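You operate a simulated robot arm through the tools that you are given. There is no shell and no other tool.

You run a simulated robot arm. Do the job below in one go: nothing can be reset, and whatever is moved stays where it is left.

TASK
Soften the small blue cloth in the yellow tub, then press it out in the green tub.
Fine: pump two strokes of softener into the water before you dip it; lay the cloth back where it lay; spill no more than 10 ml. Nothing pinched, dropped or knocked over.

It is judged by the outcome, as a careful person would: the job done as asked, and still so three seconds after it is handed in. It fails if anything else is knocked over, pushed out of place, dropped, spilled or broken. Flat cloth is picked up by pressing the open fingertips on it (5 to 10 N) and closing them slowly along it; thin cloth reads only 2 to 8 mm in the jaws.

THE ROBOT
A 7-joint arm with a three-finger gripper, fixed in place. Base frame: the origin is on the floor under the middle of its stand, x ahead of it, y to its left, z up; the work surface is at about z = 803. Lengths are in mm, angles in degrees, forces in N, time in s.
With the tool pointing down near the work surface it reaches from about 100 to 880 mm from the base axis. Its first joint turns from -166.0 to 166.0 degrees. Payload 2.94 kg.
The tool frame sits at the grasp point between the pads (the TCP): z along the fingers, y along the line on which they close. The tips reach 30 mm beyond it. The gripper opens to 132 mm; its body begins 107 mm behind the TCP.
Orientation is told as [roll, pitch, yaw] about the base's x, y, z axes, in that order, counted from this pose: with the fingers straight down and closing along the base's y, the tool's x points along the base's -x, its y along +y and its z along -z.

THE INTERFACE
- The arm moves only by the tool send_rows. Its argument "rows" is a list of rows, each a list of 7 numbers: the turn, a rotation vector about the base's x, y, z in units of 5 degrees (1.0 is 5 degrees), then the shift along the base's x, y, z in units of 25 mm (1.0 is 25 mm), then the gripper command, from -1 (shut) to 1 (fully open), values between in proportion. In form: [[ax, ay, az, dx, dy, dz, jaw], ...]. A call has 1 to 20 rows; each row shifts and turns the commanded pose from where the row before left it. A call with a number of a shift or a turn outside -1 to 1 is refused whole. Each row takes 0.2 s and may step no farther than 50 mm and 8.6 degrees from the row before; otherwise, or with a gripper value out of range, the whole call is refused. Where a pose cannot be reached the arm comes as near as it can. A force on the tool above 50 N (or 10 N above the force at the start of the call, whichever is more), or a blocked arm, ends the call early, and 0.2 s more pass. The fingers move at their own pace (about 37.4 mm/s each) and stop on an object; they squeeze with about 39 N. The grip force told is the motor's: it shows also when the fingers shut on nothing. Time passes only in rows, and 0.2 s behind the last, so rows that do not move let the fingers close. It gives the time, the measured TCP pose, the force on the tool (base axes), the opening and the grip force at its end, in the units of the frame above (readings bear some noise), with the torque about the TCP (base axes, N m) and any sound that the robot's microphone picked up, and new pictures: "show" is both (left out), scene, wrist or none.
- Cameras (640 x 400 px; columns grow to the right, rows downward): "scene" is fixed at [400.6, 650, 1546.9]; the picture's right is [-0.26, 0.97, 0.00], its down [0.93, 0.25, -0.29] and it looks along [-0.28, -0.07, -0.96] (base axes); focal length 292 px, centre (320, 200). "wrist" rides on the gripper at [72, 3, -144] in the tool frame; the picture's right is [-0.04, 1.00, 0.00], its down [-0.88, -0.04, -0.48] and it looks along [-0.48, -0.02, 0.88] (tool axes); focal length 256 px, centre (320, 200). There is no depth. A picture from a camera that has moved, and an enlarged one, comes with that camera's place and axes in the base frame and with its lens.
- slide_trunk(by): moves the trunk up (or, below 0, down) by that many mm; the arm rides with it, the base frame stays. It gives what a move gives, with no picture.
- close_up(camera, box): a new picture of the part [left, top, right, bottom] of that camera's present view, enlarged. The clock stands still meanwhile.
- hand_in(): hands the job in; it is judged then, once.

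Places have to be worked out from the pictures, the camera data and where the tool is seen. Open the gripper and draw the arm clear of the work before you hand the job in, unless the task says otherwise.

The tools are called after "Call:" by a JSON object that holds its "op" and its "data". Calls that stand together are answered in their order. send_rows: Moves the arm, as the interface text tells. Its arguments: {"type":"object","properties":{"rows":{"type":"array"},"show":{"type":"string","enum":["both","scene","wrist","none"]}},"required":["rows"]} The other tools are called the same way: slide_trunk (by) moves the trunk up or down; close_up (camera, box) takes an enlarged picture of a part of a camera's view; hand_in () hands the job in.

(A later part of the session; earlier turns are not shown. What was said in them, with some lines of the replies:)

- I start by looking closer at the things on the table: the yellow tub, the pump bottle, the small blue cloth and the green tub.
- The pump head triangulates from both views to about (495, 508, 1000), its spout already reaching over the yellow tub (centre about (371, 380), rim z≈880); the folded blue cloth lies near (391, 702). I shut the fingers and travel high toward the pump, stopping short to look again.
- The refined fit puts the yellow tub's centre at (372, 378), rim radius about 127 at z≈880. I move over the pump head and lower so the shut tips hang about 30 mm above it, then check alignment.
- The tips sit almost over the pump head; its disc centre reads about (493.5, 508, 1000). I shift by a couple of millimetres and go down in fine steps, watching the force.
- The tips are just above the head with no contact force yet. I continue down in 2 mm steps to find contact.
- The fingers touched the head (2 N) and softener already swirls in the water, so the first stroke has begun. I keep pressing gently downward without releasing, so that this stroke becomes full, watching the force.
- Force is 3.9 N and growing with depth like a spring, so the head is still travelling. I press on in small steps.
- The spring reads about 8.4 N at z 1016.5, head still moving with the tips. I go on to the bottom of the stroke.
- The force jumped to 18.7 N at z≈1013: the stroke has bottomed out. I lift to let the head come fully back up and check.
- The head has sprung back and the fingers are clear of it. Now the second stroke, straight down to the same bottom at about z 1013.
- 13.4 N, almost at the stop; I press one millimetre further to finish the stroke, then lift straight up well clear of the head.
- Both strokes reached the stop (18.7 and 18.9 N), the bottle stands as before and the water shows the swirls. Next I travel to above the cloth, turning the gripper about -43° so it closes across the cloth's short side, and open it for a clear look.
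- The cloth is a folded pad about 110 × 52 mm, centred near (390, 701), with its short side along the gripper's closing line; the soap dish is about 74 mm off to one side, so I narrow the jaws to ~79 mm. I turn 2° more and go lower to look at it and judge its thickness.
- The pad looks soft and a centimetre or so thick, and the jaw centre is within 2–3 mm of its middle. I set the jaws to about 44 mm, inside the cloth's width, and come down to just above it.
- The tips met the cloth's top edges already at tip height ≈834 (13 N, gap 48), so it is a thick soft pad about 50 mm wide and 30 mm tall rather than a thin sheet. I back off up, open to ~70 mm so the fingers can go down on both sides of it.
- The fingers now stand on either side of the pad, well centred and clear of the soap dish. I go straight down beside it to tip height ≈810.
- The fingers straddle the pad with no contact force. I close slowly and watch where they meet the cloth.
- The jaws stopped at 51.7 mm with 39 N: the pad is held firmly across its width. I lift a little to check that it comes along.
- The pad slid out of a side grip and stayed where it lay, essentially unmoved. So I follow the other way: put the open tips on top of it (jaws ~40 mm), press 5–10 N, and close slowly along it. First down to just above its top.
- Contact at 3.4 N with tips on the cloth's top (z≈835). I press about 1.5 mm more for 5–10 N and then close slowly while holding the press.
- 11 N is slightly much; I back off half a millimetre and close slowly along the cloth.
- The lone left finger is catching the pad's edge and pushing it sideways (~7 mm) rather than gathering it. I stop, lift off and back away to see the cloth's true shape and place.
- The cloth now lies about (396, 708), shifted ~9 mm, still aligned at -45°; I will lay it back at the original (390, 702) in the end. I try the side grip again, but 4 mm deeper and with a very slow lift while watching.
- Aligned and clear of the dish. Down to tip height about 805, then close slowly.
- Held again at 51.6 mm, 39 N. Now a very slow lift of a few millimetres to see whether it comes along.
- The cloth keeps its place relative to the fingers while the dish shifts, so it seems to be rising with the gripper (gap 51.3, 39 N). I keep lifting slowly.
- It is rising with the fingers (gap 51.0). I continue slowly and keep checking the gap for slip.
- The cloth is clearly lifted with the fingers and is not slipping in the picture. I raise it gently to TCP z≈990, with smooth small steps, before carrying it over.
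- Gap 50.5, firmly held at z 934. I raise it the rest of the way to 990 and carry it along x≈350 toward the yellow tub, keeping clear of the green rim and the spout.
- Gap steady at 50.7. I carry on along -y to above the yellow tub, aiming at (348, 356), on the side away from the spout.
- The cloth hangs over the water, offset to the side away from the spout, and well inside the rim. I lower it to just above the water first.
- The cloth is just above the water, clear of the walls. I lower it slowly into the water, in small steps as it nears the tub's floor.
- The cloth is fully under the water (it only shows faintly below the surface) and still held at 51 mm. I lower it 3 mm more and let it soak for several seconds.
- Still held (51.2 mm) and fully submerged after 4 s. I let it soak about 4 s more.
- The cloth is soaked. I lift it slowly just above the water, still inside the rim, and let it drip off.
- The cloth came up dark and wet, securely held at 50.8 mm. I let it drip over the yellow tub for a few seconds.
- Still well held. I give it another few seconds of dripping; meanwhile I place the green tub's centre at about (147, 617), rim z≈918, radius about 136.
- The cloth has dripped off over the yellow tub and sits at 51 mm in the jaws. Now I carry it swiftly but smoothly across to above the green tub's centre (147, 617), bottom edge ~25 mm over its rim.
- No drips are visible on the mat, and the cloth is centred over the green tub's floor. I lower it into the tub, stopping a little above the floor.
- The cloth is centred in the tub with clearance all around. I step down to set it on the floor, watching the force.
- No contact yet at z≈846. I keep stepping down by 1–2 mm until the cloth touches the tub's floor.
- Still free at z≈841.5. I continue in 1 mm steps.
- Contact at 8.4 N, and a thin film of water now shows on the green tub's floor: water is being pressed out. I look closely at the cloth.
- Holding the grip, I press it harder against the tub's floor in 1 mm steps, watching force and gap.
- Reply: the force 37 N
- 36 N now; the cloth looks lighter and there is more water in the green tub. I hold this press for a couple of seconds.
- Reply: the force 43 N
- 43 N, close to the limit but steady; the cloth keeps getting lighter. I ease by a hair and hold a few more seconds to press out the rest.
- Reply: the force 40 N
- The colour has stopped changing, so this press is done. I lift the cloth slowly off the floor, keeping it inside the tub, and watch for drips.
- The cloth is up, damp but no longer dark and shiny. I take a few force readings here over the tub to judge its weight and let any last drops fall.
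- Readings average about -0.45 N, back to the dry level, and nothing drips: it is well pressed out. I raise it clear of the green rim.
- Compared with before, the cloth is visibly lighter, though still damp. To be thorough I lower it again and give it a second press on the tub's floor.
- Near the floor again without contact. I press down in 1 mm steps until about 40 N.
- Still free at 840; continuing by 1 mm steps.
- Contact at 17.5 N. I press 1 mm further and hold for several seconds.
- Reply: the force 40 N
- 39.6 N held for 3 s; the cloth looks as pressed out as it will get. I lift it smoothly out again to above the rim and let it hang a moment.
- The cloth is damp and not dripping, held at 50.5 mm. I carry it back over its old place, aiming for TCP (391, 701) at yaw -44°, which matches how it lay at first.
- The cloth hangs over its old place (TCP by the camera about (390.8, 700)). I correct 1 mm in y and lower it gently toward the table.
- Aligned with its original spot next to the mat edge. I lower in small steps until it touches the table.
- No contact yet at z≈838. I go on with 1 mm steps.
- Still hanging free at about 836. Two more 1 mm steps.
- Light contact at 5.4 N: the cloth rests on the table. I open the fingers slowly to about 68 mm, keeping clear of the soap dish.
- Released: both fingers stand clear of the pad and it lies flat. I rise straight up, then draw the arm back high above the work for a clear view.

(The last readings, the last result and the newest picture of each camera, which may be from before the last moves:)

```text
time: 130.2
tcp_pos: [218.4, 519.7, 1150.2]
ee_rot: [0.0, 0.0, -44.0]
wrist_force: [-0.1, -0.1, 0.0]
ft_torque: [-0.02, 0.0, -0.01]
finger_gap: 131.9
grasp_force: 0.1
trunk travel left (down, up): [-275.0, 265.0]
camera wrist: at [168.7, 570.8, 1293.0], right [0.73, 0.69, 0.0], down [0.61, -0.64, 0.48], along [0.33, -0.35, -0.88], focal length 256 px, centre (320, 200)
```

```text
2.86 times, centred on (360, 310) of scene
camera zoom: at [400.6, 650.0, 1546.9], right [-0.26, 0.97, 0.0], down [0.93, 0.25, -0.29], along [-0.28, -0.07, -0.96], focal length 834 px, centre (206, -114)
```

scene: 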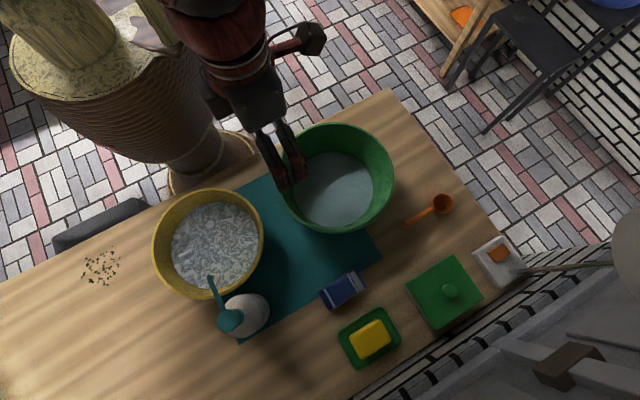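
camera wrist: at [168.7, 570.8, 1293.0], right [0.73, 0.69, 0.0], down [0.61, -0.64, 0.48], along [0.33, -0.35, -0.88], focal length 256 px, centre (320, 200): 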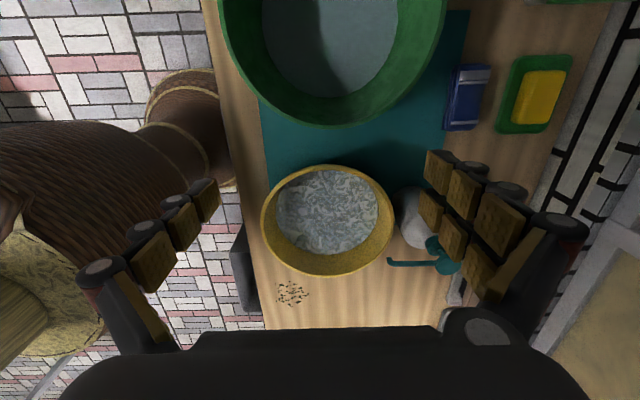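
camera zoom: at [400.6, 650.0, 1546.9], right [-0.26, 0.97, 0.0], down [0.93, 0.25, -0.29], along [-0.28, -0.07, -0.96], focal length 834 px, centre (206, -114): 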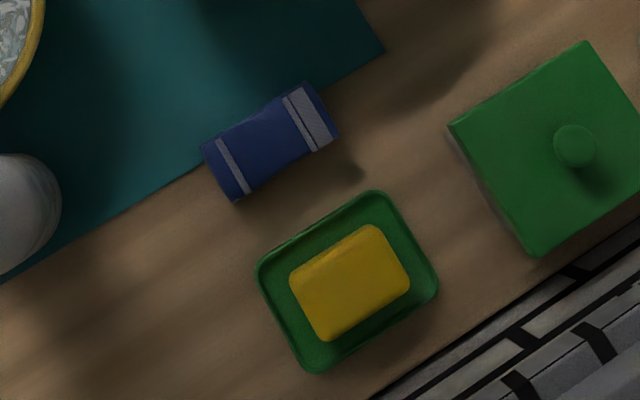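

The cloth lies back within about 2–3 mm of its first outline, and everything else stands in its place. I look closer for drips or puddles and at how damp it is.

Call:
{"op": "close_up", "data": {"camera": "scene", "box": [315, 260, 375, 320]}}

Call:
{"op": "close_up", "data": {"camera": "scene", "box": [240, 110, 400, 260]}}

Call:
{"op": "close_up", "data": {"camera": "wrist", "box": [240, 0, 560, 280]}}

Call:
{"op": "close_up", "data": {"camera": "scene", "box": [140, 180, 300, 350]}}

```text
6.67 times, centred on (345, 290) of scene
camera zoom: at [400.6, 650.0, 1546.9], right [-0.26, 0.97, 0.0], down [0.93, 0.25, -0.29], along [-0.28, -0.07, -0.96], focal length 1945 px, centre (153, -400)
```

zoom: 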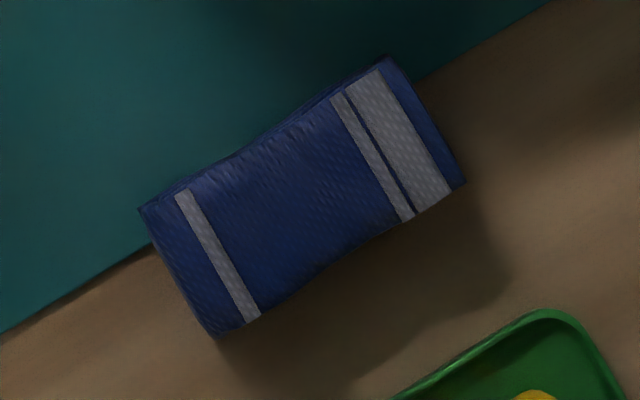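

```text
2.67 times, centred on (320, 185) of scene
camera zoom: at [400.6, 650.0, 1546.9], right [-0.26, 0.97, 0.0], down [0.93, 0.25, -0.29], along [-0.28, -0.07, -0.96], focal length 778 px, centre (320, 240)
```

zoom: 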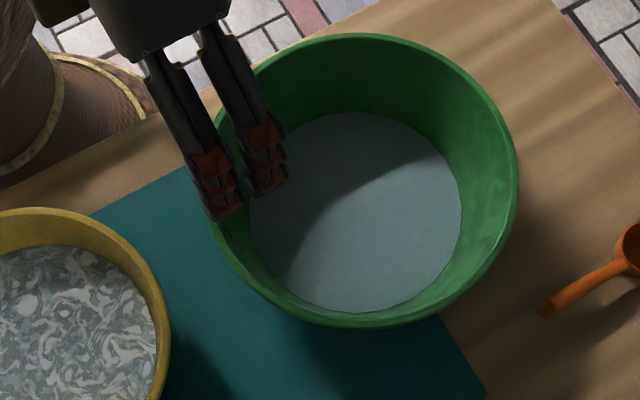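

```text
1.43 times, centred on (400, 140) of wrist
camera zoom: at [168.7, 570.8, 1293.0], right [0.73, 0.69, 0.0], down [0.61, -0.64, 0.48], along [0.33, -0.35, -0.88], focal length 366 px, centre (206, 286)
```

zoom: 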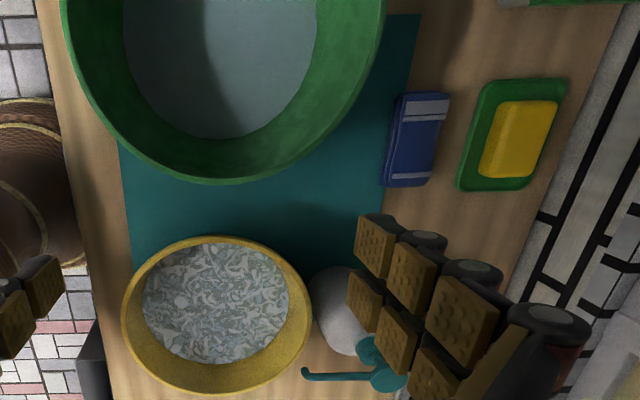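

```text
2.35 times, centred on (220, 265) of scene
camera zoom: at [400.6, 650.0, 1546.9], right [-0.26, 0.97, 0.0], down [0.93, 0.25, -0.29], along [-0.28, -0.07, -0.96], focal length 687 px, centre (555, 47)
```

zoom: 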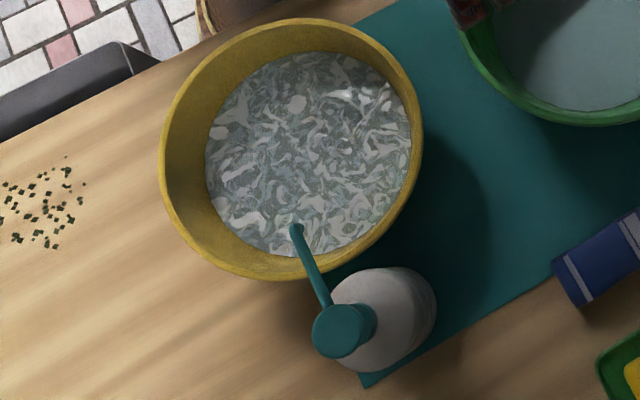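

No puddle or drip shows on table or mat, the pressed-out water is in the green tub, and bottle, dish and tubs stand unmoved. I draw the arm back to its starting place, jaws open, and take a last look.

Call:
{"op": "send_rows", "data": {"rows": [[0, 0, 0.5, -0.1, -0.3, 0.5, 1], [0, 0, 0.9, -0.2, -0.5, 0.6, 1], [0, 0, 0.9, -0.2, -0.5, 0.6, 1], [0, 0, 0.9, -0.1, -0.2, 0.2, 1], [0, 0, 0.9, 0, 0, 0, 1], [0, 0, 0.9, 0, 0, 0, 1], [0, 0, 0.9, 0, 0, 0, 1], [0, 0, 0.9, 0, 0, 0, 1], [0, 0, 0.9, 0, 0, 0, 1], [0, 0, 0.9, 0, 0, 0, 1], [0, 0, 0.2, 0, 0, 0, 1], [0, 0, 0, 0, 0, 0, 1], [0, 0, 0, 0, 0, 0, 1]]}}

Call:
{"op": "close_up", "data": {"camera": "scene", "box": [300, 240, 420, 380]}}

```text
time: 133.0
tcp_pos: [205.2, 481.5, 1197.8]
ee_rot: [0.0, 0.0, 0.0]
wrist_force: [-0.4, 0.7, 0.5]
ft_torque: [0.01, 0.02, -0.02]
finger_gap: 132.0
grasp_force: 0.1
trunk travel left (down, up): [-275.0, 265.0]
camera wrist: at [132.6, 484.0, 1341.1], right [0.04, 1.0, 0.0], down [0.88, -0.04, 0.48], along [0.48, -0.02, -0.88], focal length 256 px, centre (320, 200)
```

scene: 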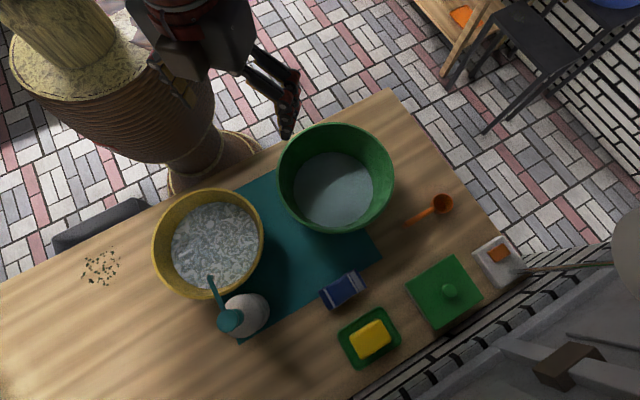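
wrist: 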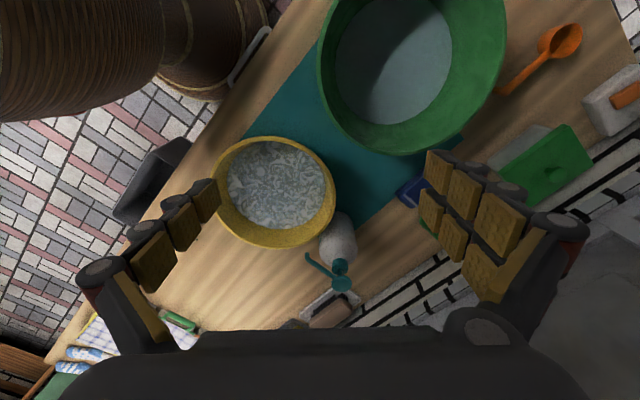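

```text
2.86 times, centred on (360, 310) of scene
camera zoom: at [400.6, 650.0, 1546.9], right [-0.26, 0.97, 0.0], down [0.93, 0.25, -0.29], along [-0.28, -0.07, -0.96], focal length 834 px, centre (206, -114)
```

zoom: 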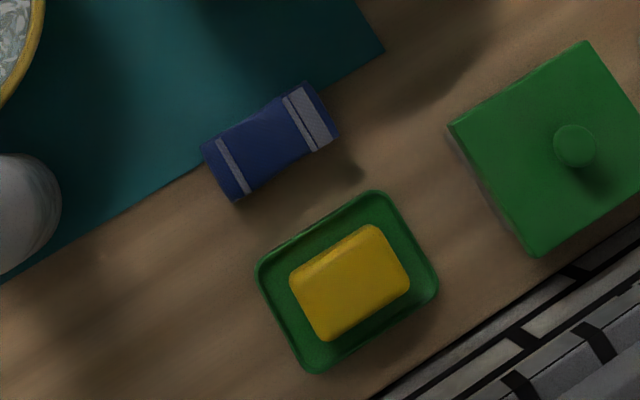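

The softened and pressed-out cloth lies where it lay, the water is in the two tubs, nothing else has moved and the arm is clear with open jaws. I hand the job in.

Call:
{"op": "hand_in", "data": {}}

```text
The job is handed in.
```

The job is handed in. The blue cloth was softened in the yellow tub and pressed out in the green one. It is back where it lay, within about 2–3 mm. I haven't seen a verdict.

- **Softener:** two full pump strokes went into the water before the dip. Each went down to the stop, at about 19 N.
- **Soak:** the cloth was fully under water for about 8 seconds. It then dripped off over the yellow tub before I carried it across.
- **Pressing out:** two presses on the floor of the green tub, at roughly 40 N each. The second made no visible difference. The cloth is still damp and darker than when dry, but its weight reading is close to the dry level.
- **Spills and surroundings:** I saw no drips or puddles on the table or mat, and the bottle, dish and tubs stand where they were. The arm is back at its starting place with the jaws open.

**Cloth slipped and shifted early on:** the first grip failed at lift-off and the cloth stayed on the table. A second try with the fingertips pressed on top of it pushed it about 9 mm sideways. Both happened before the dip.
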